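You operate a simulated robot arm through the tools that you are given. There is no shell and no other tool.

You are at the controls of a simulated robot arm. One attempt, no reset.

Task
Clamp the wooden block in the bench vice and rub off the paint with the sanding block.
Fine: put the sanding block back; the wooden block stays in the vice. Set down upright: wooden block, sanding block. What is to be rubbed or washed off counts as gone when no trace of it is left.

It is judged by the outcome, as a careful person would: the job done as asked, and still so three seconds after it is handed in. It fails if anything else is knocked over, pushed out of place, dropped, spilled or broken.

Robot
A 7-joint arm with a two-finger parallel gripper, fixed in place. Base frame: the origin is at the foot of the arm, x ahead of it, y to its left, z up; the work surface is at about z = 900. Units: mm, rad, N and s.
With the tool pointing down near the work surface it reaches from about 460 to 920 mm from the base axis. Its first joint turns from -2.007 to 2.007 rad. Payload 3.91 kg.
The tool frame sits at the grasp point between the pads (the TCP): z along the fingers, y along the line on which they close. The tips reach 30 mm beyond it. Largest opening 110 mm; finger width 20, thickness 10; the body of the gripper, 48 by 112 mm, starts 55 mm behind the TCP.
Orientation is told as [roll, pitch, yaw] about the base's x, y, z axes, in that order, counted from this pose: with the fingers straight down and closing along the base's y, the tool's x points along the base's -x, its y along +y and its z along -z.

Tools
- The arm moves only by the tool jog_arm. Its argument "increments" is a list of rows, each a list of 7 numbers: the opening, from 0 (shut) to 1 (fully open), then the shift along the tool's x, y, z in mm, then the turn, a rotation vector about the tool's x, y, z in rad. In form: [[fingers, dx, dy, dz, ax, ay, az], ...]. A call has 1 to 20 rows; each row is the pose to reach, as a shift and turn from the pose commanded when the call began, along the tool's axes at that moment. A row lasts 0.2 s, in which the tool goes at most 50 mm and 0.15 rad; a call with a longer step from one row to the next is refused whole, and so is a gripper value outside its range. A pose out of reach is approached as far as the arm can. The call stops where the force on the tool passes 80 N (or 10 N more than at its start, if that is more) or the arm is blocked; 0.2 s more then pass. The fingers move at their own pace (about 153 mm/s each) and stop on an object; they squeeze with about 24 N. The grip force told is the motor's: it shows also when the fingers shut on nothing. Time passes only in rows, and 0.2 s behind the last, so rows that repeat a pose let the fingers close. The reply holds the time, the measured pose of the TCP, the force on the tool along the base axes, the opening and the grip force, in the units named above and with some noise, with the torque about the TCP (base axes, N m) and any sound that the robot's microphone picked up, and new pictures: "show" is both (left out), scene, wrist or none.
- Cameras (640 x 400 px; columns grow to the right, rows downward): "scene" is fixed at [209.2, -657.5, 1494]; the picture's right is [0.90, -0.43, 0.00], its down [-0.20, -0.43, -0.88] and it looks along [0.37, 0.79, -0.48] (base axes); focal length 332 px, centre (320, 200). "wrist" rides on the gripper at [72, 17, -103] in the tool frame; the picture's right is [-0.23, 0.97, 0.00], its down [-0.76, -0.18, -0.62] and it looks along [-0.61, -0.14, 0.78] (tool axes); focal length 222 px, centre (320, 200). There is no depth. A picture from a camera that has moved, and an enlarged one, comes with that camera's place and axes in the base frame and with its lens. The place of the scene camera against the robot may be out by one fixed shift of up to 18 mm in any direction.
- lift_body(by): slides the trunk up (or, below 0, down) by that many mm; the arm rides with it, the base frame stays. It gives what a move gives, with no picture.
- inspect(camera, box): a new picture of the part [left, top, right, bottom] of that camera's present view, enlarged. No time passes.
- hand_in(): hands the job in; it is judged then, once.

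Places have to be worked out from the pictures, the camera data and where the tool is seen. Open the gripper and draw the arm clear of the work before you hand the job in, unless the task says otherwise.

The tools are called after "Call:" by a JSON object that holds its "name" and its "arguments". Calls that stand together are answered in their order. jog_arm: Moves the arm, as the interface text tells. Its arguments: {"type":"object","properties":{"increments":{"type":"array","items":{"type":"array","items":{"type":"number"}}},"show":{"type":"string","enum":["both","scene","wrist","none"]}},"required":["increments"]} The other tools are called the same way: lift_body (by) slides the trunk up or down; inspect (camera, box) takes an enlarged picture of a part of a camera's view; hand_in () hands the job in.

At the start:

```text
time_s: 0.0
tcp_pos: [465.8, 194.9, 1283.0]
tool_rot: [0.0, 0.0, -0.001]
contact_force: [-0.4, 0.7, 0.2]
wrist_torque: [-0.01, 0.03, -0.02]
width: 110.1
finger_force: 0.1
trunk travel left (down, up): [-850.0, 140.0]
```

scene: 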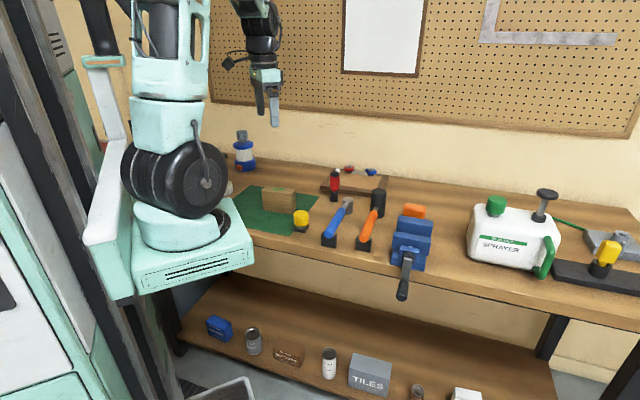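
wrist: 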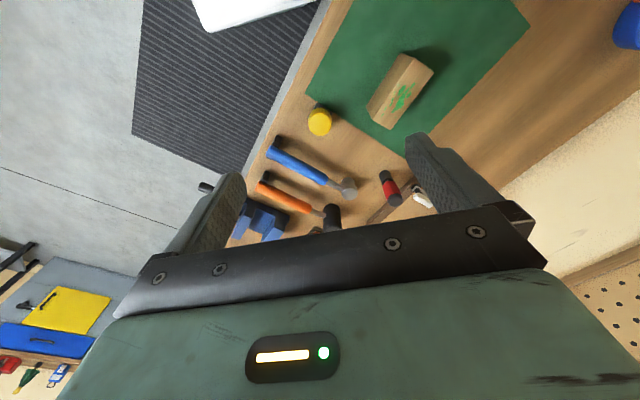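

The scene shows a wooden block on a green mat with green paint on its top, a blue vice further right, and several other items. I'll enlarge the views to identify the sanding block and vice state.

Call:
{"name": "inspect", "arguments": {"camera": "scene", "box": [220, 150, 460, 300]}}

Call:
{"name": "inspect", "arguments": {"camera": "scene", "box": [360, 180, 460, 310]}}

Call:
{"name": "inspect", "arguments": {"camera": "wrist", "box": [220, 30, 520, 240]}}

Call:
{"name": "inspect", "arguments": {"camera": "scene", "box": [440, 160, 640, 310]}}

```text
2.67 times, centred on (340, 225) of scene
camera zoom: at [209.2, -657.5, 1494.0], right [0.9, -0.43, 0.0], down [-0.2, -0.43, -0.88], along [0.37, 0.79, -0.48], focal length 884 px, centre (267, 133)
```

zoom: 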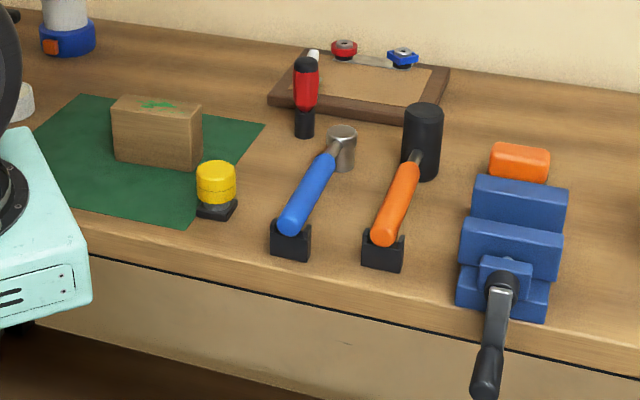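

```text
3.08 times, centred on (410, 245) of scene
camera zoom: at [209.2, -657.5, 1494.0], right [0.9, -0.43, 0.0], down [-0.2, -0.43, -0.88], along [0.37, 0.79, -0.48], focal length 1020 px, centre (43, 62)
```

zoom: 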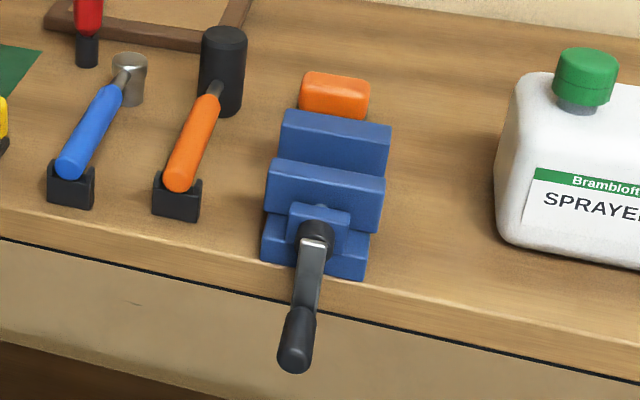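

```text
1.90 times, centred on (370, 135) of wrist
camera zoom: at [392.7, 212.8, 1386.8], right [0.23, 0.97, 0.0], down [0.76, -0.18, 0.62], along [0.61, -0.14, -0.78], focal length 423 px, centre (225, 324)
```

zoom: 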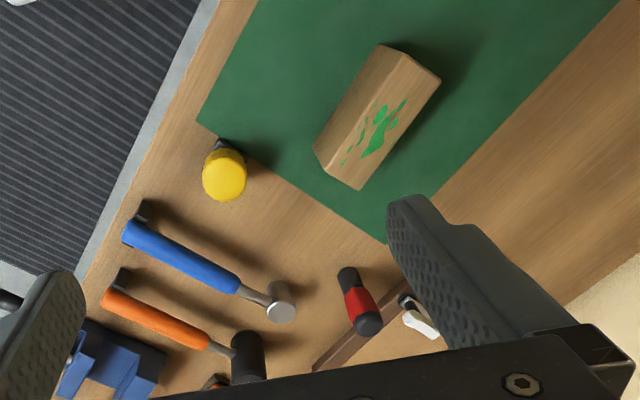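

```text
2.67 times, centred on (540, 235) of scene
camera zoom: at [209.2, -657.5, 1494.0], right [0.9, -0.43, 0.0], down [-0.2, -0.43, -0.88], along [0.37, 0.79, -0.48], focal length 884 px, centre (-267, 107)
```

zoom: 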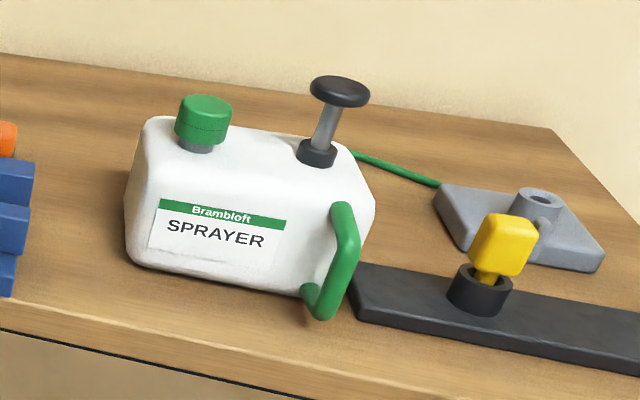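

The bench edge runs diagonally in the base frame (about direction (0.75,-0.66)), the wooden block is near (515,325), the vice near (750,-90), and the orange block behind the vice is probably the sanding block. I move the wrist camera over toward the vice for a closer look.

Call:
{"name": "jog_arm", "arguments": {"increments": [[1, -25, -35, 5, 0, 0, 0], [1, -50, -70, 10, 0, 0, 0], [1, -75, -105, 20, 0, 0, 0], [1, -100, -140, 30, 0, 0, 0], [1, -125, -175, 40, 0, 0, 0], [1, -140, -205, 50, 0, 0, 0], [1, -150, -230, 50, 0, 0, 0], [1, -150, -230, 50, 0, 0, 0]]}}

```text
time_s: 1.8
tcp_pos: [617.8, -34.3, 1235.7]
tool_rot: [0.0, 0.0, 0.0]
contact_force: [-0.1, 0.4, -0.8]
wrist_torque: [0.01, 0.01, 0.01]
width: 110.2
finger_force: 0.0
trunk travel left (down, up): [-850.0, 140.0]
camera wrist: at [543.7, -17.2, 1338.6], right [0.23, 0.97, 0.0], down [0.76, -0.18, 0.62], along [0.61, -0.14, -0.78], focal length 222 px, centre (320, 200)
```

scene: 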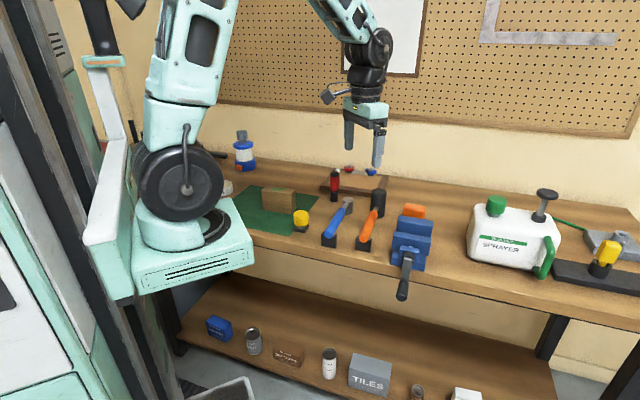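
wrist: 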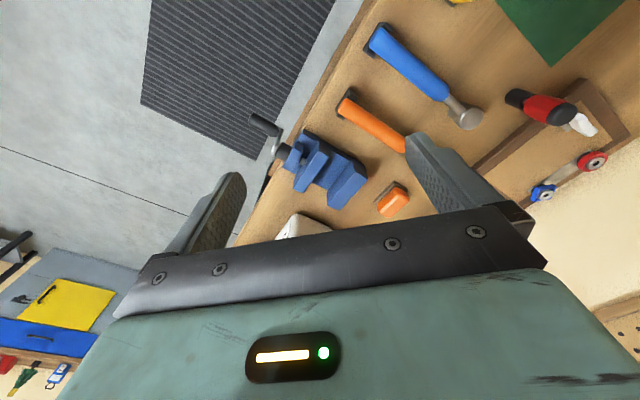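

The vice now shows with its crank at the front. I enlarge it.

Call:
{"name": "inspect", "arguments": {"camera": "wrist", "box": [230, 90, 430, 230]}}

Call:
{"name": "inspect", "arguments": {"camera": "wrist", "box": [340, 0, 640, 210]}}

```text
2.86 times, centred on (330, 160) of wrist
camera zoom: at [543.7, -17.2, 1338.6], right [0.23, 0.97, 0.0], down [0.76, -0.18, 0.62], along [0.61, -0.14, -0.78], focal length 635 px, centre (291, 314)
```

zoom: 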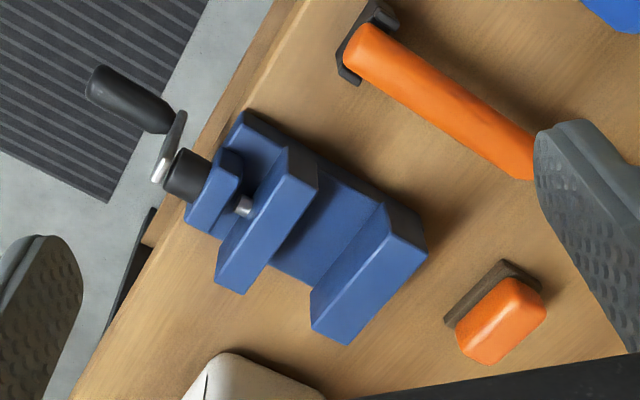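

```text
1.90 times, centred on (490, 105) of wrist
camera zoom: at [543.7, -17.2, 1338.6], right [0.23, 0.97, 0.0], down [0.76, -0.18, 0.62], along [0.61, -0.14, -0.78], focal length 423 px, centre (-4, 381)
```

zoom: 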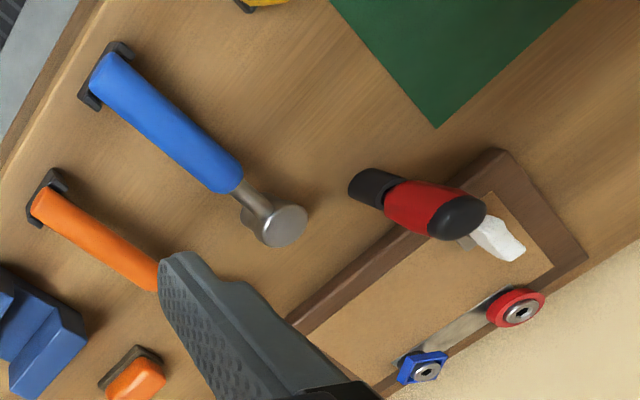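

The sanding block is the orange-topped block with a brown base, just behind the vice; the vice jaws are open and its crank hangs down in front of the bench. I move closer and yaw to align with the bench for precise measurement.

Call:
{"name": "jog_arm", "arguments": {"increments": [[1, -20, -5, 15, 0, 0, 0.145], [1, -40, -10, 30, 0, 0, 0.29], [1, -60, -15, 45, 0, 0, 0.435], [1, -80, -20, 60, 0, 0, 0.58], [1, -102, -26, 76, 0, 0, 0.726], [1, -102, -26, 76, 0, 0, 0.726]]}}

Call:
{"name": "inspect", "arguments": {"camera": "wrist", "box": [160, 0, 480, 200]}}

Call:
{"name": "inspect", "arguments": {"camera": "scene", "box": [340, 100, 460, 310]}}

```text
time_s: 3.2
tcp_pos: [720.5, -61.7, 1158.8]
tool_rot: [0.0, -0.001, -0.727]
contact_force: [1.1, 0.0, -0.2]
wrist_torque: [0.01, 0.02, 0.01]
width: 109.7
finger_force: 0.1
trunk travel left (down, up): [-850.0, 140.0]
camera wrist: at [675.7, 0.1, 1260.8], right [0.82, 0.58, 0.0], down [0.45, -0.64, 0.62], along [0.36, -0.51, -0.78], focal length 222 px, centre (320, 200)
```

scene: 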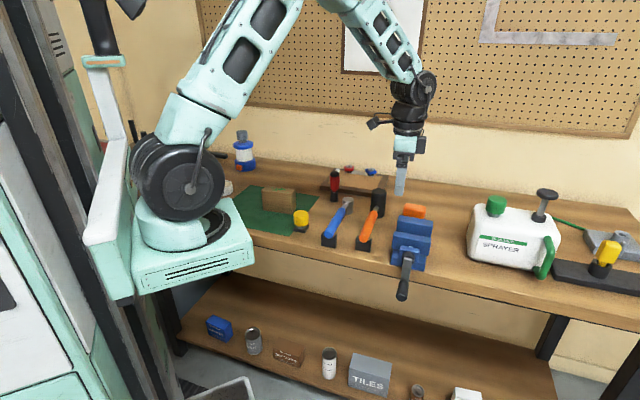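
wrist: 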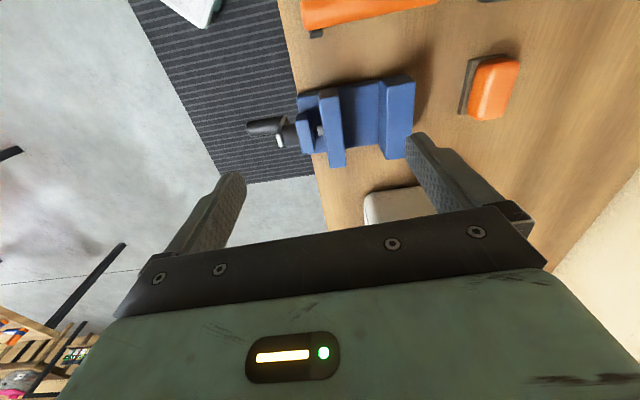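

```text
2.00 times, centred on (320, 100) of wrist
camera zoom: at [675.7, 0.1, 1260.8], right [0.82, 0.58, 0.0], down [0.45, -0.64, 0.62], along [0.36, -0.51, -0.78], focal length 444 px, centre (320, 400)
```

zoom: 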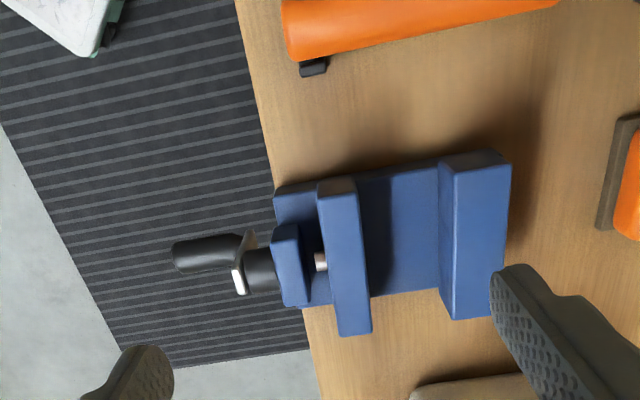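

```text
1.90 times, centred on (400, 205) of scene
camera zoom: at [209.2, -657.5, 1494.0], right [0.9, -0.43, 0.0], down [-0.2, -0.43, -0.88], along [0.37, 0.79, -0.48], focal length 632 px, centre (168, 190)
```

zoom: 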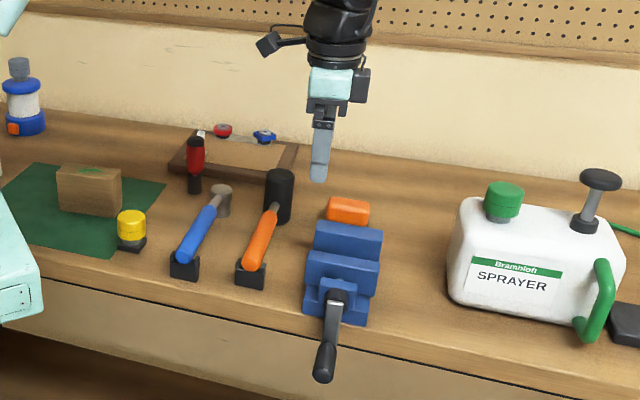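

I enlarge the vice parts at high magnification to measure the jaws and crank.

Call:
{"name": "inspect", "arguments": {"camera": "wrist", "box": [240, 60, 430, 180]}}

Call:
{"name": "inspect", "arguments": {"camera": "wrist", "box": [240, 100, 330, 160]}}

Call:
{"name": "inspect", "arguments": {"camera": "scene", "box": [380, 190, 445, 310]}}

```text
3.33 times, centred on (335, 120) of wrist
camera zoom: at [675.7, 0.1, 1260.8], right [0.82, 0.58, 0.0], down [0.45, -0.64, 0.62], along [0.36, -0.51, -0.78], focal length 740 px, centre (270, 467)
```

zoom: 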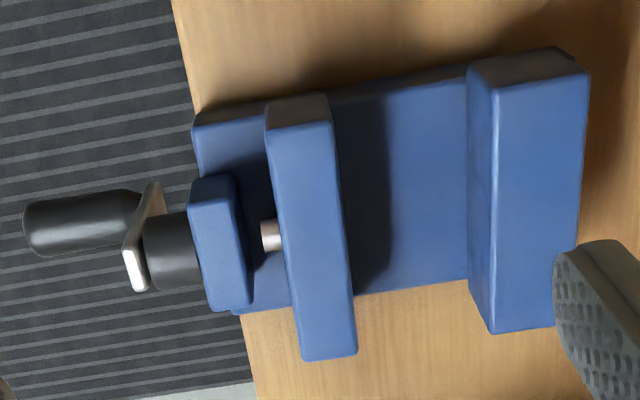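

```text
6.67 times, centred on (285, 130) of wrist
camera zoom: at [675.7, 0.1, 1260.8], right [0.82, 0.58, 0.0], down [0.45, -0.64, 0.62], along [0.36, -0.51, -0.78], focal length 1481 px, centre (553, 667)
```

zoom: 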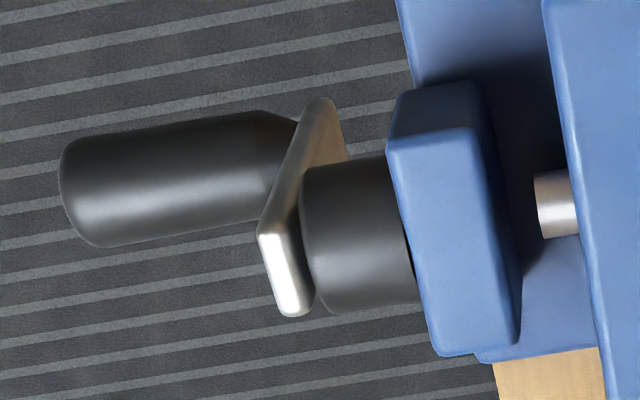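

```text
3.33 times, centred on (412, 250) of scene
camera zoom: at [209.2, -657.5, 1494.0], right [0.9, -0.43, 0.0], down [-0.2, -0.43, -0.88], along [0.37, 0.79, -0.48], focal length 1105 px, centre (12, 33)
```

zoom: 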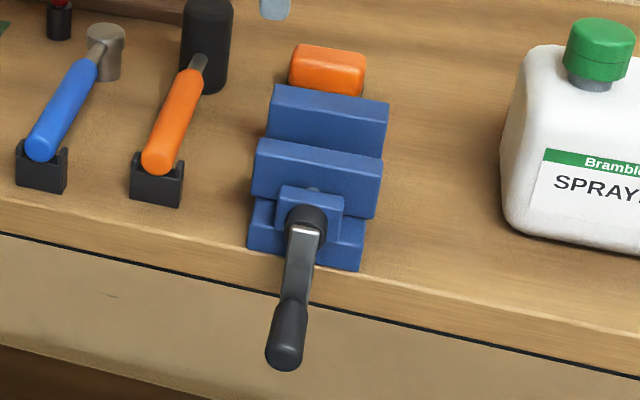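

From two wrist views the vice axes are at 45°: with n=(x+y)/√2 and e=(x−y)/√2, the jaws span e≈552–654, gap n≈488–550, tops at z≈963; the screw axis is at e≈603, z≈937 and the crank grip is hanging straight down at z≈874, n≈325–380. Now I look at the wooden block.

Call:
{"name": "jog_arm", "arguments": {"increments": [[1, 40, 11, -10, 0, 0, 0], [1, 82, 23, -20, 0, 0, 0], [1, 125, 35, -20, 0, 0, 0], [1, 168, 47, -20, 0, 0, 0], [1, 211, 60, -20, 0, 0, 0], [1, 254, 72, -20, 0, 0, 0], [1, 297, 85, -20, 0, 0, 0], [1, 340, 98, -20, 0, 0, 0], [1, 383, 111, -20, 0, 0, 0], [1, 425, 123, -10, 0, 0, 0], [1, 461, 134, 0, 0, 0, 0], [1, 461, 134, 0, 0, 0, 0]]}}

Call:
{"name": "inspect", "arguments": {"camera": "wrist", "box": [200, 0, 520, 200]}}

```text
time_s: 5.8
tcp_pos: [464.3, 346.6, 1155.9]
tool_rot: [0.0, 0.001, -0.725]
contact_force: [0.9, -0.6, 0.3]
wrist_torque: [0.03, -0.03, 0.01]
width: 110.1
finger_force: 0.1
trunk travel left (down, up): [-850.0, 140.0]
camera wrist: at [419.9, 408.0, 1259.5], right [0.82, 0.58, 0.0], down [0.45, -0.64, 0.62], along [0.36, -0.51, -0.78], focal length 222 px, centre (320, 200)
```

scene: 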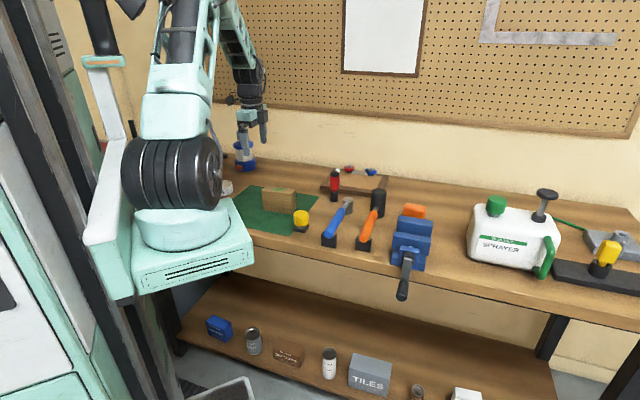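
wrist: 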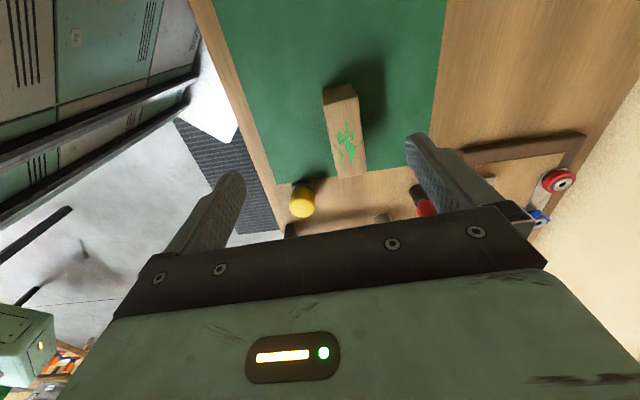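

```text
2.00 times, centred on (360, 100) of wrist
camera zoom: at [419.9, 408.0, 1259.5], right [0.82, 0.58, 0.0], down [0.45, -0.64, 0.62], along [0.36, -0.51, -0.78], focal length 444 px, centre (240, 400)
```

zoom: 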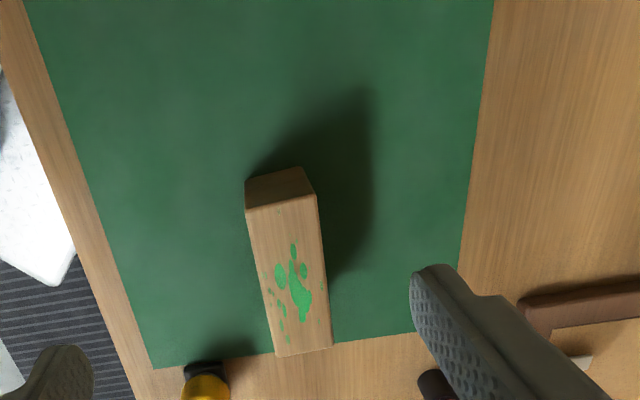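

The block measures about 110 × 43 × 70 mm, centred near (525.5, 323.5), long axis at −42°, with green paint on its top face. Its thickness fits the 62 mm vice gap; I hover above it with the closing axis across the thickness and look again.

Call:
{"name": "jog_arm", "arguments": {"increments": [[1, -20, 8, 30, 0, 0, 0.003], [1, -41, 16, 60, 0, 0, 0.005], [1, -61, 23, 96, 0, 0, 0.008], [1, -61, 23, 96, 0, 0, 0.008]]}}

Call:
{"name": "inspect", "arguments": {"camera": "wrist", "box": [200, 40, 480, 215]}}

Call:
{"name": "inspect", "arguments": {"camera": "scene", "box": [220, 120, 340, 250]}}

```text
time_s: 6.8
tcp_pos: [527.4, 321.5, 1060.6]
tool_rot: [0.001, 0.0, -0.732]
contact_force: [0.5, -1.2, 0.6]
wrist_torque: [0.0, 0.01, -0.02]
width: 110.1
finger_force: 0.2
trunk travel left (down, up): [-850.0, 140.0]
camera wrist: at [484.2, 383.5, 1164.5], right [0.82, 0.57, 0.0], down [0.45, -0.64, 0.62], along [0.36, -0.51, -0.78], focal length 222 px, centre (320, 200)
```

scene: 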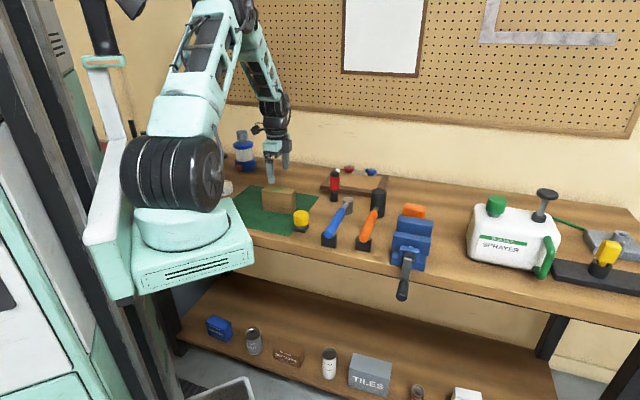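
wrist: 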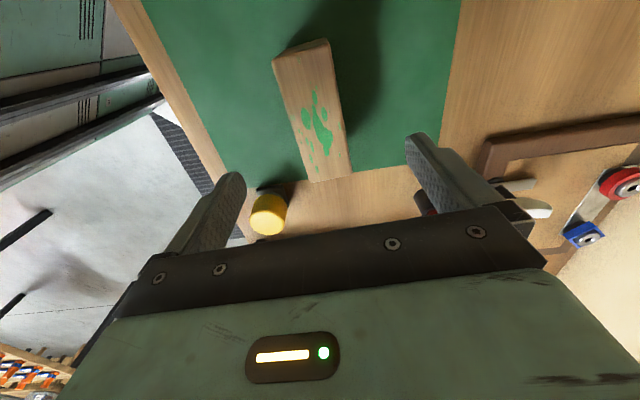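

```text
2.29 times, centred on (340, 128) of wrist
camera zoom: at [484.2, 383.5, 1164.5], right [0.82, 0.57, 0.0], down [0.45, -0.64, 0.62], along [0.36, -0.51, -0.78], focal length 508 px, centre (274, 366)
```

zoom: 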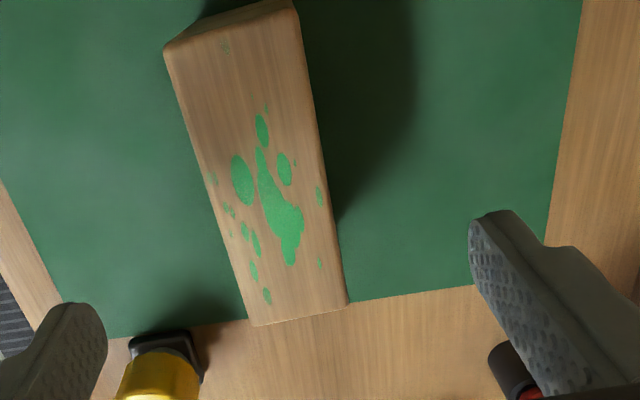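

```text
3.08 times, centred on (280, 185) of scene
camera zoom: at [209.2, -657.5, 1494.0], right [0.9, -0.43, 0.0], down [-0.2, -0.43, -0.88], along [0.37, 0.79, -0.48], focal length 1020 px, centre (443, 246)
```

zoom: 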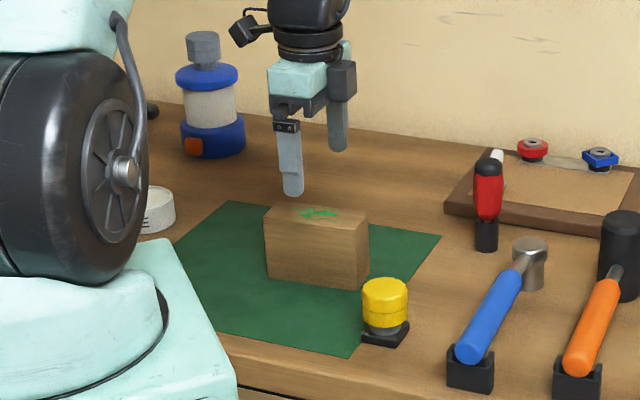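

Measurements agree: block centre (525, 323.6), top z≈970. I descend so that the fingertips overlap the top ~16 mm (to stay above the vice jaws later) and close.

Call:
{"name": "jog_arm", "arguments": {"increments": [[1, 3, 0, 30, 0, 0, 0], [1, 3, 0, 60, 0, 0, 0], [1, 3, 0, 76.5, 0, 0, 0], [1, 3, 0, 76.5, 0, 0, 0], [0.3, 3, 0, 76.5, 0, 0, 0], [0.3, 3, 0, 76.5, 0, 0, 0], [0.3, 3, 0, 76.5, 0, 0, 0], [0.3, 3, 0, 76.5, 0, 0, 0]]}}

Call:
{"name": "inspect", "arguments": {"camera": "scene", "box": [220, 120, 340, 250]}}

```text
time_s: 8.6
tcp_pos: [524.5, 323.3, 984.7]
tool_rot: [0.001, 0.0, -0.733]
contact_force: [0.3, 0.4, 0.2]
wrist_torque: [0.05, -0.01, -0.08]
width: 43.4
finger_force: 24.0
trunk travel left (down, up): [-850.0, 140.0]
camera wrist: at [480.5, 385.3, 1089.0], right [0.82, 0.57, 0.0], down [0.45, -0.64, 0.62], along [0.36, -0.51, -0.78], focal length 222 px, centre (320, 200)
```

scene: 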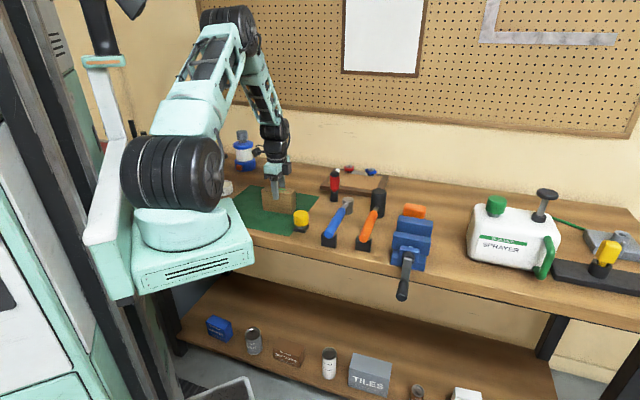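
wrist: 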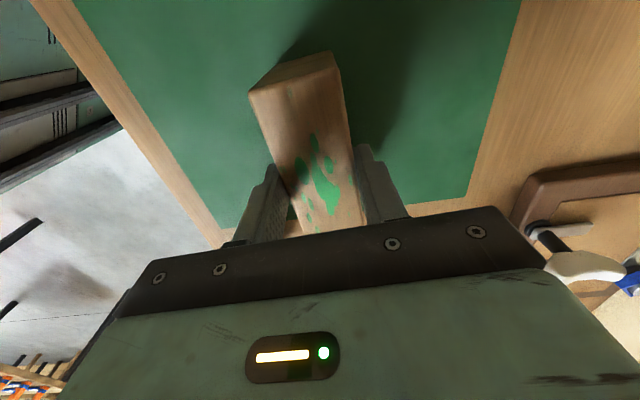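

```text
3.08 times, centred on (280, 185) of scene
camera zoom: at [209.2, -657.5, 1494.0], right [0.9, -0.43, 0.0], down [-0.2, -0.43, -0.88], along [0.37, 0.79, -0.48], focal length 1020 px, centre (443, 246)
```

zoom: 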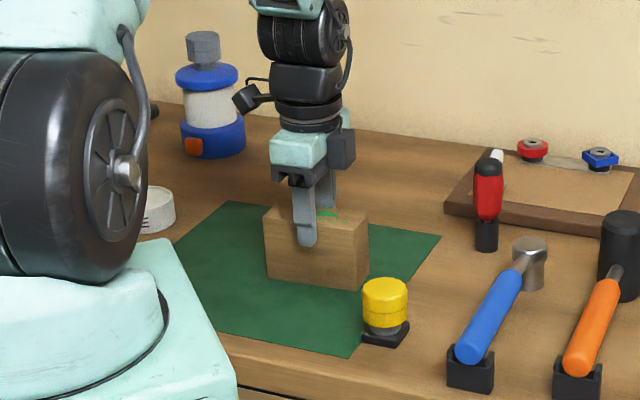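

The block is gripped (width 43.4). I lift it 130 mm and carry it above the vice while turning to the vice's 45° alignment.

Call:
{"name": "jog_arm", "arguments": {"increments": [[0.3, 0, 0, -15, 0, 0, 0], [0.3, 0, 0, -45, 0, 0, 0], [0.3, 0, 0, -85, 0, 0, 0], [0.3, 0, 0, -120, 0, 0, 0], [0.3, -15, -3, -130, 0, 0, 0], [0.3, -45, -10, -130, 0, 0, 0.005], [0.3, -82, -18, -130, 0, 0, 0.01], [0.3, -120, -26, -130, 0, 0, 0.015], [0.3, -160, -35, -130, 0, 0, 0.02], [0.3, -200, -43, -130, 0, 0, 0.025], [0.3, -240, -52, -130, 0, 0, 0.03], [0.3, -280, -60, -130, 0, 0, 0.035], [0.3, -320, -69, -130, 0, 0, 0.04], [0.3, -360, -77, -130, 0, 0, 0.045], [0.3, -400, -86, -130, 0, 0, 0.05], [0.3, -432, -93, -130, 0, 0, 0.052], [0.3, -450, -97, -130, 0, 0, 0.052], [0.3, -456, -98, -130, 0, 0, 0.052], [0.3, -456, -98, -130, 0, 0, 0.052]]}}

Call:
{"name": "inspect", "arguments": {"camera": "scene", "box": [340, 120, 480, 310]}}

Call:
{"name": "inspect", "arguments": {"camera": "wrist", "box": [200, 20, 480, 220]}}

```text
time_s: 12.6
tcp_pos: [794.9, -53.3, 1114.6]
tool_rot: [0.0, -0.001, -0.787]
contact_force: [0.2, -0.3, -1.6]
wrist_torque: [-0.03, -0.02, 0.0]
width: 43.6
finger_force: 24.2
trunk travel left (down, up): [-850.0, 140.0]
camera wrist: at [754.6, 10.6, 1218.3], right [0.85, 0.53, 0.0], down [0.41, -0.66, 0.62], along [0.33, -0.53, -0.78], focal length 222 px, centre (320, 200)
```

scene: 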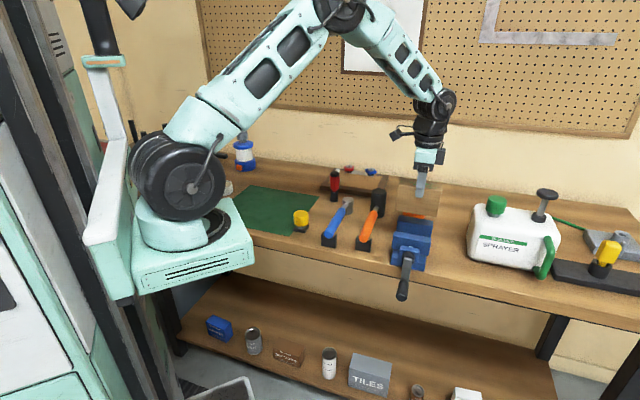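
wrist: 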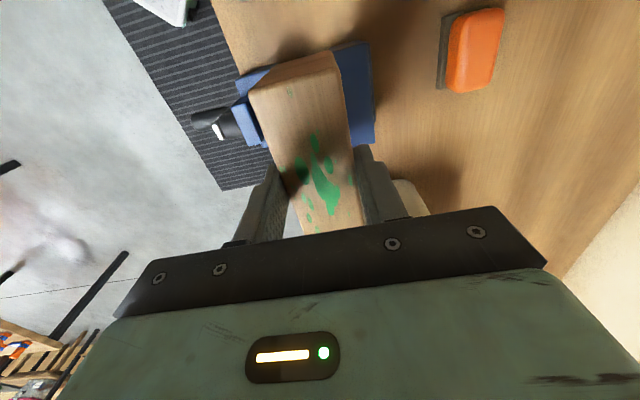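

```text
2.11 times, centred on (410, 215) of scene
camera zoom: at [209.2, -657.5, 1494.0], right [0.9, -0.43, 0.0], down [-0.2, -0.43, -0.88], along [0.37, 0.79, -0.48], focal length 698 px, centre (130, 168)
```

zoom: 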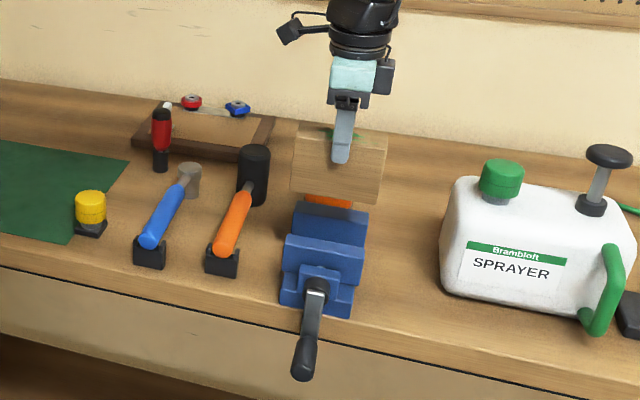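

```text
2.00 times, centred on (340, 120) of wrist
camera zoom: at [754.6, 10.6, 1218.3], right [0.85, 0.53, 0.0], down [0.41, -0.66, 0.62], along [0.33, -0.53, -0.78], focal length 444 px, centre (280, 360)
```

zoom: 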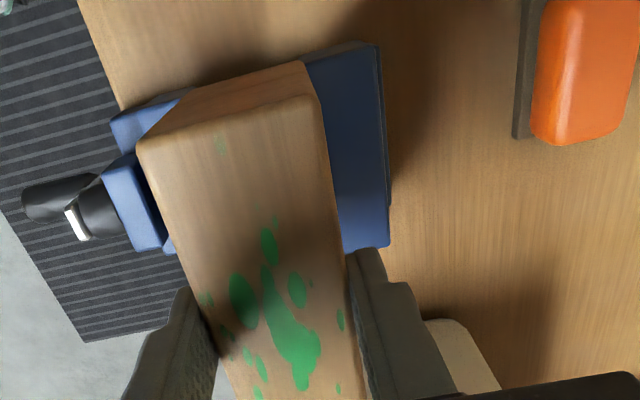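

TCP is at n≈524.4, e≈599.8, with the block cleanly over the 62 mm gap. I shift 3 mm along the jaws and lower to just above expected bed contact.

Call:
{"name": "jog_arm", "arguments": {"increments": [[0.3, -3, 0, 20, 0, 0, 0], [0.3, -3, 0, 45, 0, 0, 0], [0.3, -3, 0, 65, 0, 0, 0], [0.3, -3, 0, 82, 0, 0, 0], [0.3, -3, 0, 94, 0, 0, 0], [0.3, -3, 0, 100, 0, 0, 0], [0.3, -3, 0, 104, 0, 0, 0], [0.3, -3, 0, 104, 0, 0, 0]]}}

Call:
{"name": "inspect", "arguments": {"camera": "scene", "box": [370, 160, 460, 310]}}

Call:
{"name": "inspect", "arguments": {"camera": "wrist", "box": [200, 20, 480, 220]}}

```text
time_s: 14.4
tcp_pos: [797.7, -54.6, 1012.2]
tool_rot: [0.003, -0.002, -0.786]
contact_force: [0.6, 5.0, 21.2]
wrist_torque: [0.37, -0.44, 0.05]
width: 43.6
finger_force: 23.7
trunk travel left (down, up): [-850.0, 140.0]
camera wrist: at [756.4, 8.5, 1115.5], right [0.85, 0.53, 0.0], down [0.41, -0.66, 0.62], along [0.33, -0.53, -0.78], focal length 222 px, centre (320, 200)
```

scene: 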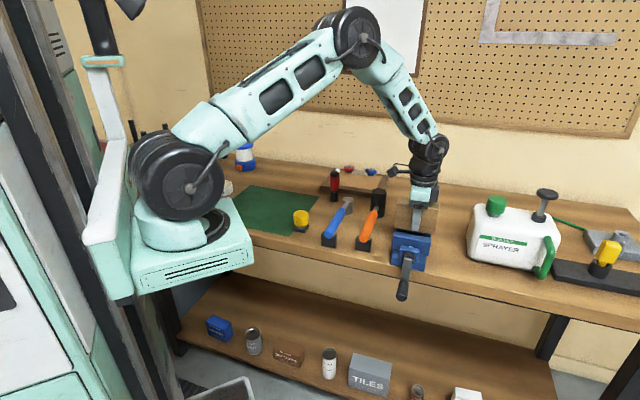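
wrist: 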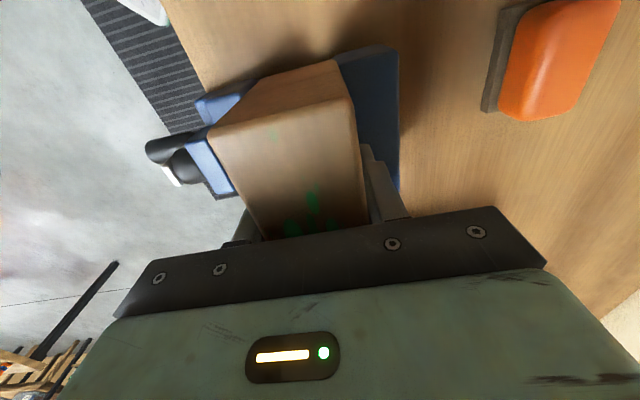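

```text
2.67 times, centred on (415, 235) of scene
camera zoom: at [209.2, -657.5, 1494.0], right [0.9, -0.43, 0.0], down [-0.2, -0.43, -0.88], along [0.37, 0.79, -0.48], focal length 884 px, centre (67, 107)
```

zoom: 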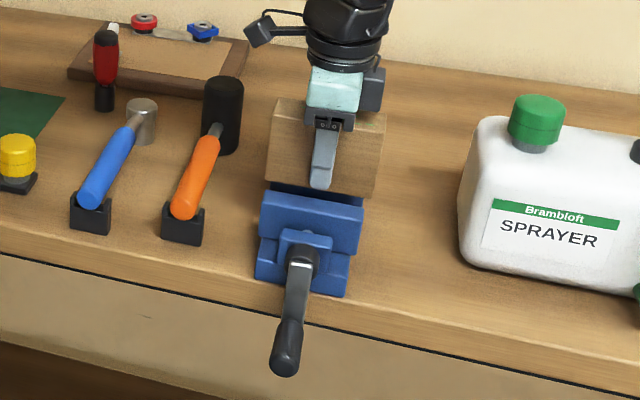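

```text
2.00 times, centred on (340, 120) of wrist
camera zoom: at [756.4, 8.5, 1115.5], right [0.85, 0.53, 0.0], down [0.41, -0.66, 0.62], along [0.33, -0.53, -0.78], focal length 444 px, centre (280, 360)
```

zoom: 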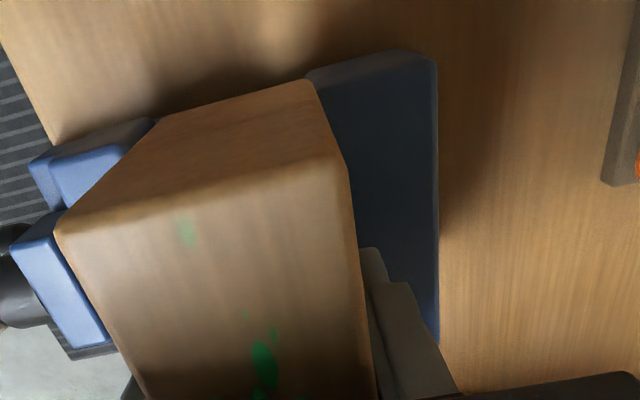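

The block's rear bottom edge caught on the rear jaw's top (contact 21 N, offset toward +n) and it slid up in the fingers; nothing has tipped. I lift off, and return to the mat to re-grip properly, then I'll aim for the gap centre at n≈518.

Call:
{"name": "jog_arm", "arguments": {"increments": [[0.2, 0, 0, -10, 0, 0, 0], [0.2, 0, 0, -35, 0, 0, 0], [0.2, 0, 0, -75, 0, 0, 0], [0.2, 0, 0, -110, 0, 0, 0], [0.2, 15, 2, -120, 0, 0, 0], [0.2, 45, 7, -120, 0, 0, -0.005], [0.2, 82, 13, -120, 0, 0, -0.01], [0.2, 120, 19, -120, 0, 0, -0.015], [0.2, 160, 26, -120, 0, 0, -0.02], [0.2, 200, 32, -120, 0, 0, -0.025], [0.2, 240, 39, -120, 0, 0, -0.03], [0.2, 280, 45, -120, 0, 0, -0.035], [0.2, 320, 52, -120, 0, 0, -0.04], [0.2, 360, 58, -120, 0, 0, -0.045], [0.2, 400, 65, -120, 0, 0, -0.05], [0.2, 435, 70, -120, 0, 0, -0.052], [0.2, 453, 73, -120, 0, 0, -0.052], [0.2, 460, 74, -120, 0, 0, -0.052], [0.2, 460, 74, -120, 0, 0, -0.052]]}}

Call:
{"name": "inspect", "arguments": {"camera": "scene", "box": [220, 120, 340, 250]}}

Call:
{"name": "inspect", "arguments": {"camera": "scene", "box": [370, 180, 460, 310]}}

```text
time_s: 18.4
tcp_pos: [522.6, 323.1, 1130.9]
tool_rot: [0.0, 0.0, -0.733]
contact_force: [-0.5, 1.0, -1.3]
wrist_torque: [-0.01, -0.01, -0.03]
width: 43.9
finger_force: 23.7
trunk travel left (down, up): [-850.0, 140.0]
camera wrist: at [479.1, 384.1, 1234.3], right [0.82, 0.57, 0.0], down [0.45, -0.64, 0.62], along [0.36, -0.51, -0.78], focal length 222 px, centre (320, 200)
```

scene: 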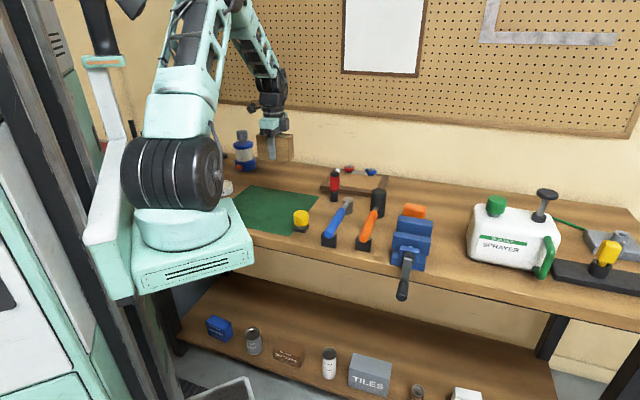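
wrist: 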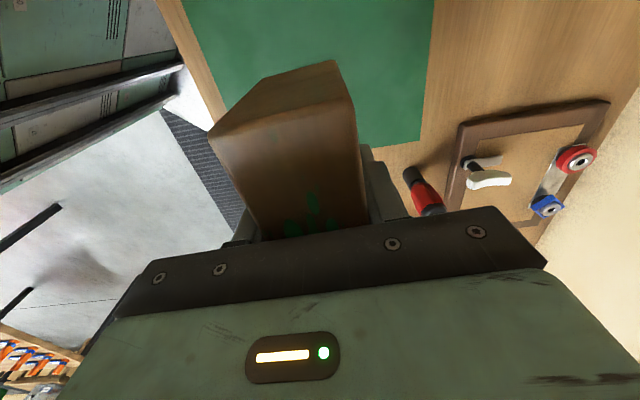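

```text
3.08 times, centred on (280, 185) of scene
camera zoom: at [209.2, -657.5, 1494.0], right [0.9, -0.43, 0.0], down [-0.2, -0.43, -0.88], along [0.37, 0.79, -0.48], focal length 1020 px, centre (443, 246)
```

zoom: 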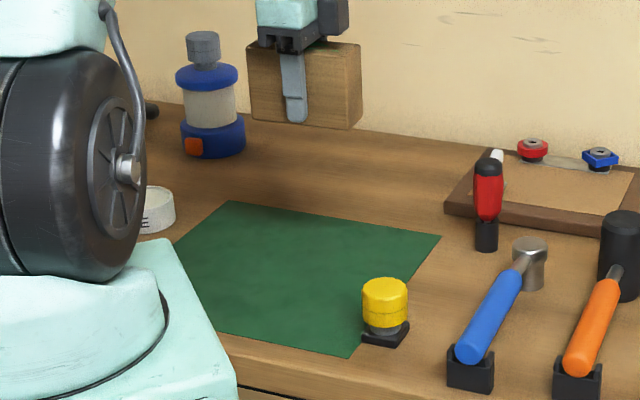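

```text
3.08 times, centred on (415, 245) of scene
camera zoom: at [209.2, -657.5, 1494.0], right [0.9, -0.43, 0.0], down [-0.2, -0.43, -0.88], along [0.37, 0.79, -0.48], focal length 1020 px, centre (28, 62)
```

zoom: 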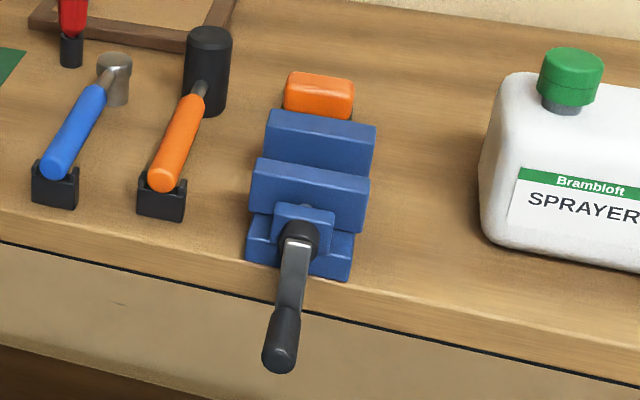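

Block hangs securely with the grip now near its lower part. I enlarge the wrist view to measure exactly how the block sits relative to the tool before setting it on the mat.

Call:
{"name": "inspect", "arguments": {"camera": "wrist", "box": [190, 40, 430, 190]}}

Call:
{"name": "inspect", "arguments": {"camera": "scene", "box": [250, 110, 310, 170]}}

```text
2.67 times, centred on (310, 115) of wrist
camera zoom: at [479.1, 384.1, 1234.3], right [0.82, 0.57, 0.0], down [0.45, -0.64, 0.62], along [0.36, -0.51, -0.78], focal length 592 px, centre (347, 427)
```

zoom: 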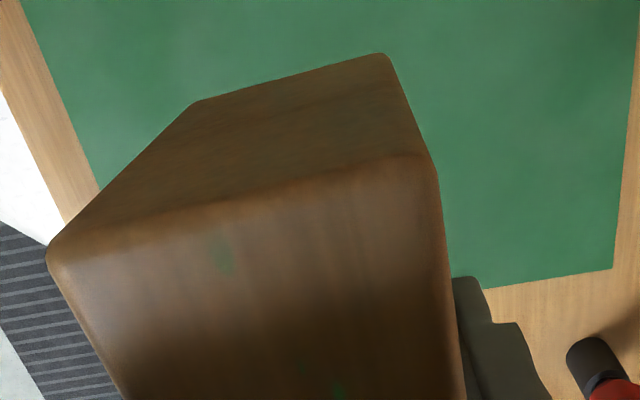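

```text
6.67 times, centred on (280, 140) of scene
camera zoom: at [209.2, -657.5, 1494.0], right [0.9, -0.43, 0.0], down [-0.2, -0.43, -0.88], along [0.37, 0.79, -0.48], focal length 2210 px, centre (587, 600)
```

zoom: 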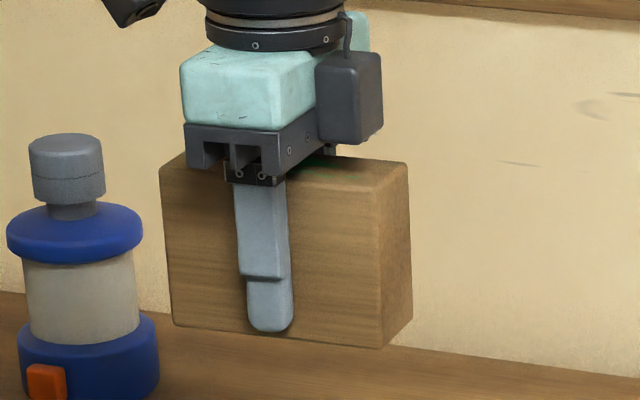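

Careful measurement shows the block is actually ~82 mm tall (top ≈ TCP+38, bottom ≈ TCP−44), jaw tops at ≈968. I lower it back on the mat, stopping just above contact.

Call:
{"name": "jog_arm", "arguments": {"increments": [[0.2, 0, 0, 30, 0, 0, 0], [0.2, 0, 0, 70, 0, 0, 0], [0.2, 0, 0, 110, 0, 0, 0], [0.2, 0, 0, 145, 0, 0, 0], [0.2, 0, 0, 165, 0, 0, 0], [0.2, 0, 0, 174, 0, 0, 0], [0.2, 0, 0, 178, 0, 0, 0], [0.2, 0, 0, 178, 0, 0, 0]]}}

Call:
{"name": "inspect", "arguments": {"camera": "scene", "box": [220, 140, 340, 250]}}

```text
time_s: 20.2
tcp_pos: [523.8, 319.4, 953.8]
tool_rot: [0.0, 0.0, -0.733]
contact_force: [-0.4, -0.4, -2.5]
wrist_torque: [0.03, -0.02, 0.02]
width: 43.6
finger_force: 24.2
trunk travel left (down, up): [-850.0, 140.0]
camera wrist: at [480.1, 381.0, 1056.7], right [0.82, 0.57, 0.0], down [0.45, -0.64, 0.62], along [0.36, -0.51, -0.78], focal length 222 px, centre (320, 200)
```

scene: 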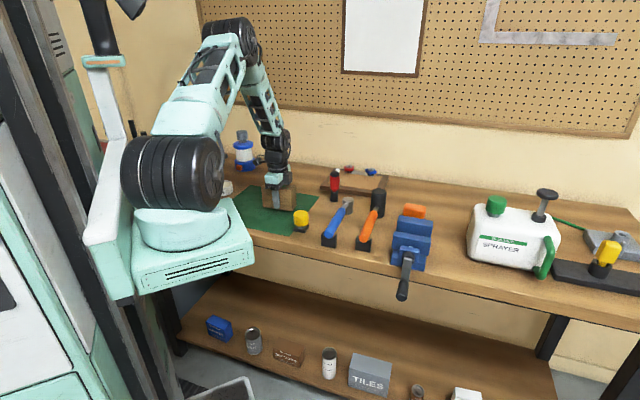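
wrist: 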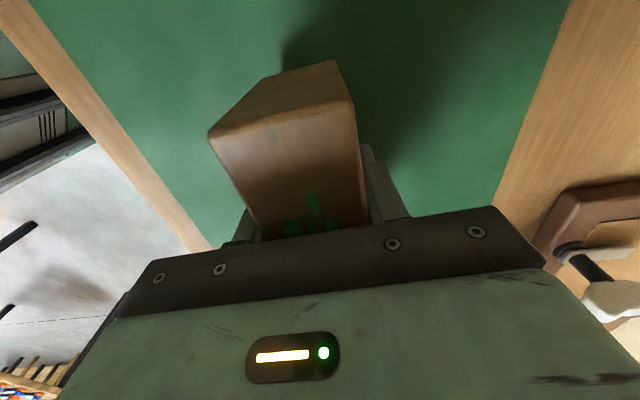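

```text
3.64 times, centred on (280, 195) of scene
camera zoom: at [209.2, -657.5, 1494.0], right [0.9, -0.43, 0.0], down [-0.2, -0.43, -0.88], along [0.37, 0.79, -0.48], focal length 1206 px, centre (466, 218)
```

zoom: 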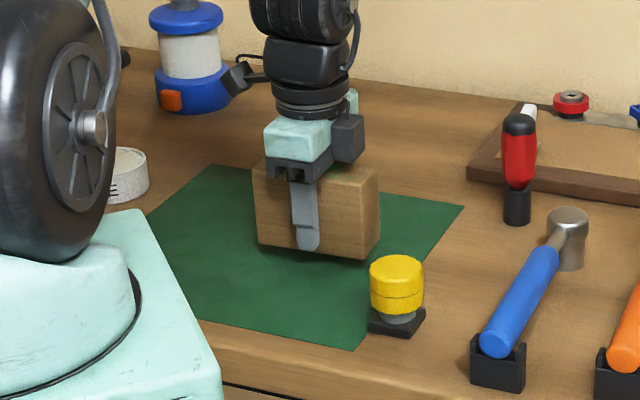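

Not yet touching (force −2.5 N = block's weight). I lower in 2–3 mm steps.

Call:
{"name": "jog_arm", "arguments": {"increments": [[0.2, 0, 0, 2, 0, 0, 0], [0.2, 0, 0, 4, 0, 0, 0], [0.2, 0, 0, 6, 0, 0, 0]], "show": "none"}}

```text
time_s: 21.0
tcp_pos: [524.0, 321.3, 947.2]
tool_rot: [0.0, -0.001, -0.732]
contact_force: [-0.4, 0.0, -1.8]
wrist_torque: [0.0, 0.02, 0.03]
width: 44.0
finger_force: 24.2
trunk travel left (down, up): [-850.0, 140.0]
```

Still free; continuing gently downward.

Call:
{"name": "jog_arm", "arguments": {"increments": [[0.2, 0, 0, 1.5, 0, 0, 0], [0.2, 0, 0, 3, 0, 0, 0], [0.2, 0, 0, 3, 0, 0, 0]], "show": "none"}}

Call:
{"name": "jog_arm", "arguments": {"increments": [[0.2, 0, 0, 1.5, 0, 0, 0], [0.2, 0, 0, 1.5, 0, 0, 0]], "show": "none"}}

```text
time_s: 21.8
tcp_pos: [522.7, 322.0, 944.9]
tool_rot: [0.001, 0.0, -0.734]
contact_force: [0.2, 0.8, -1.9]
wrist_torque: [0.03, 0.04, 0.01]
width: 43.8
finger_force: 24.4
trunk travel left (down, up): [-850.0, 140.0]
```

```text
time_s: 22.4
tcp_pos: [523.3, 321.5, 942.9]
tool_rot: [0.0, 0.0, -0.732]
contact_force: [0.3, -0.3, -2.3]
wrist_torque: [-0.02, -0.01, 0.05]
width: 43.9
finger_force: 24.5
trunk travel left (down, up): [-850.0, 140.0]
```

Still no contact at TCP z 943; I keep stepping down.

Call:
{"name": "jog_arm", "arguments": {"increments": [[0.2, 0, 0, 1.5, 0, 0, 0], [0.2, 0, 0, 2, 0, 0, 0]], "show": "none"}}

Call:
{"name": "jog_arm", "arguments": {"increments": [[0.2, 0, 0, 1, 0, 0, 0], [0.2, 0, 0, 2, 0, 0, 0]], "show": "both"}}

Call:
{"name": "inspect", "arguments": {"camera": "scene", "box": [250, 170, 310, 220]}}

```text
time_s: 23.0
tcp_pos: [522.9, 321.5, 941.0]
tool_rot: [0.0, -0.001, -0.735]
contact_force: [0.1, 0.4, -1.6]
wrist_torque: [-0.01, -0.02, 0.0]
width: 43.9
finger_force: 24.6
trunk travel left (down, up): [-850.0, 140.0]
```

```text
time_s: 23.6
tcp_pos: [523.2, 321.4, 938.2]
tool_rot: [0.0, -0.001, -0.734]
contact_force: [-0.1, 0.8, -1.7]
wrist_torque: [-0.01, -0.01, 0.01]
width: 44.3
finger_force: 24.3
trunk travel left (down, up): [-850.0, 140.0]
camera wrist: at [480.1, 383.5, 1041.7], right [0.82, 0.57, 0.0], down [0.45, -0.64, 0.62], along [0.36, -0.51, -0.78], focal length 222 px, centre (320, 200)
```

scene: 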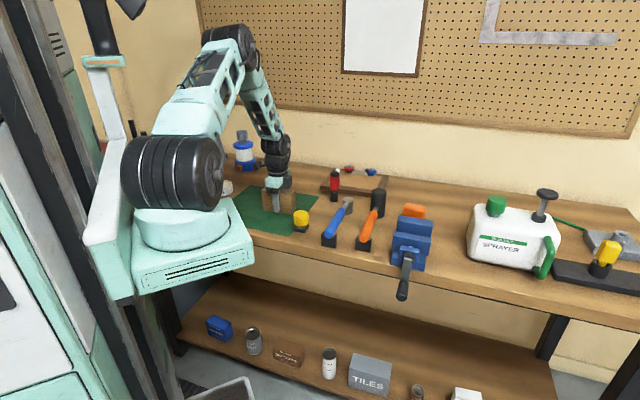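
wrist: 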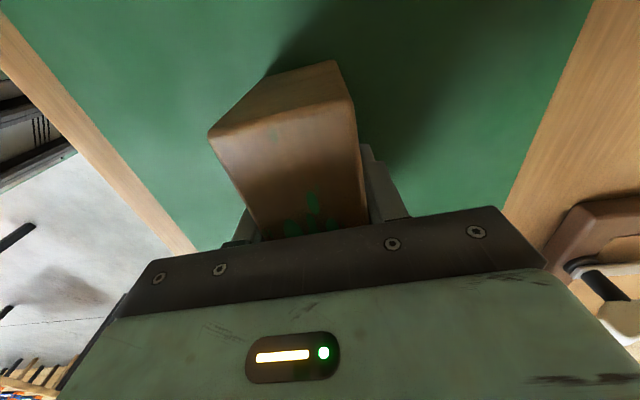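

```text
8.00 times, centred on (280, 195) of scene
camera zoom: at [209.2, -657.5, 1494.0], right [0.9, -0.43, 0.0], down [-0.2, -0.43, -0.88], along [0.37, 0.79, -0.48], focal length 2653 px, centre (640, 240)
```

zoom: 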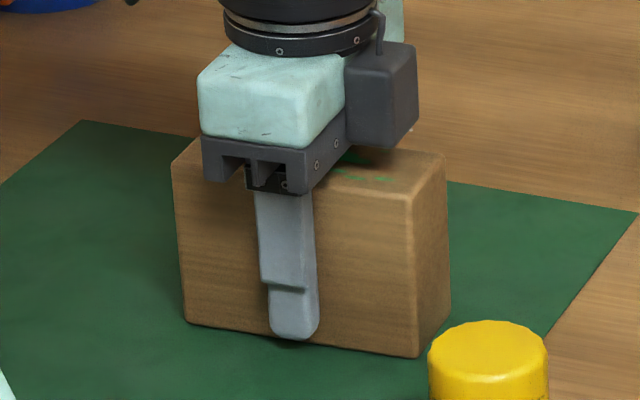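

The block looks about to touch. Continuing in 1 mm steps.

Call:
{"name": "jog_arm", "arguments": {"increments": [[0.2, 0, 0, 1, 0, 0, 0], [0.2, 0, 0, 2, 0, 0, 0]], "show": "none"}}

Call:
{"name": "jog_arm", "arguments": {"increments": [[0.2, 0, 0, 1, 0, 0, 0], [0.2, 0, 0, 2, 0, 0, 0]], "show": "none"}}

```text
time_s: 24.2
tcp_pos: [524.3, 321.6, 937.2]
tool_rot: [0.002, 0.001, -0.731]
contact_force: [-0.7, 1.0, 4.2]
wrist_torque: [-0.31, -0.19, 0.04]
width: 43.7
finger_force: 24.2
trunk travel left (down, up): [-850.0, 140.0]
```

```text
time_s: 24.8
tcp_pos: [522.5, 321.3, 936.0]
tool_rot: [0.0, 0.0, -0.736]
contact_force: [1.6, -2.1, 24.7]
wrist_torque: [-0.43, 0.41, 0.04]
width: 43.2
finger_force: 23.8
trunk travel left (down, up): [-850.0, 140.0]
```

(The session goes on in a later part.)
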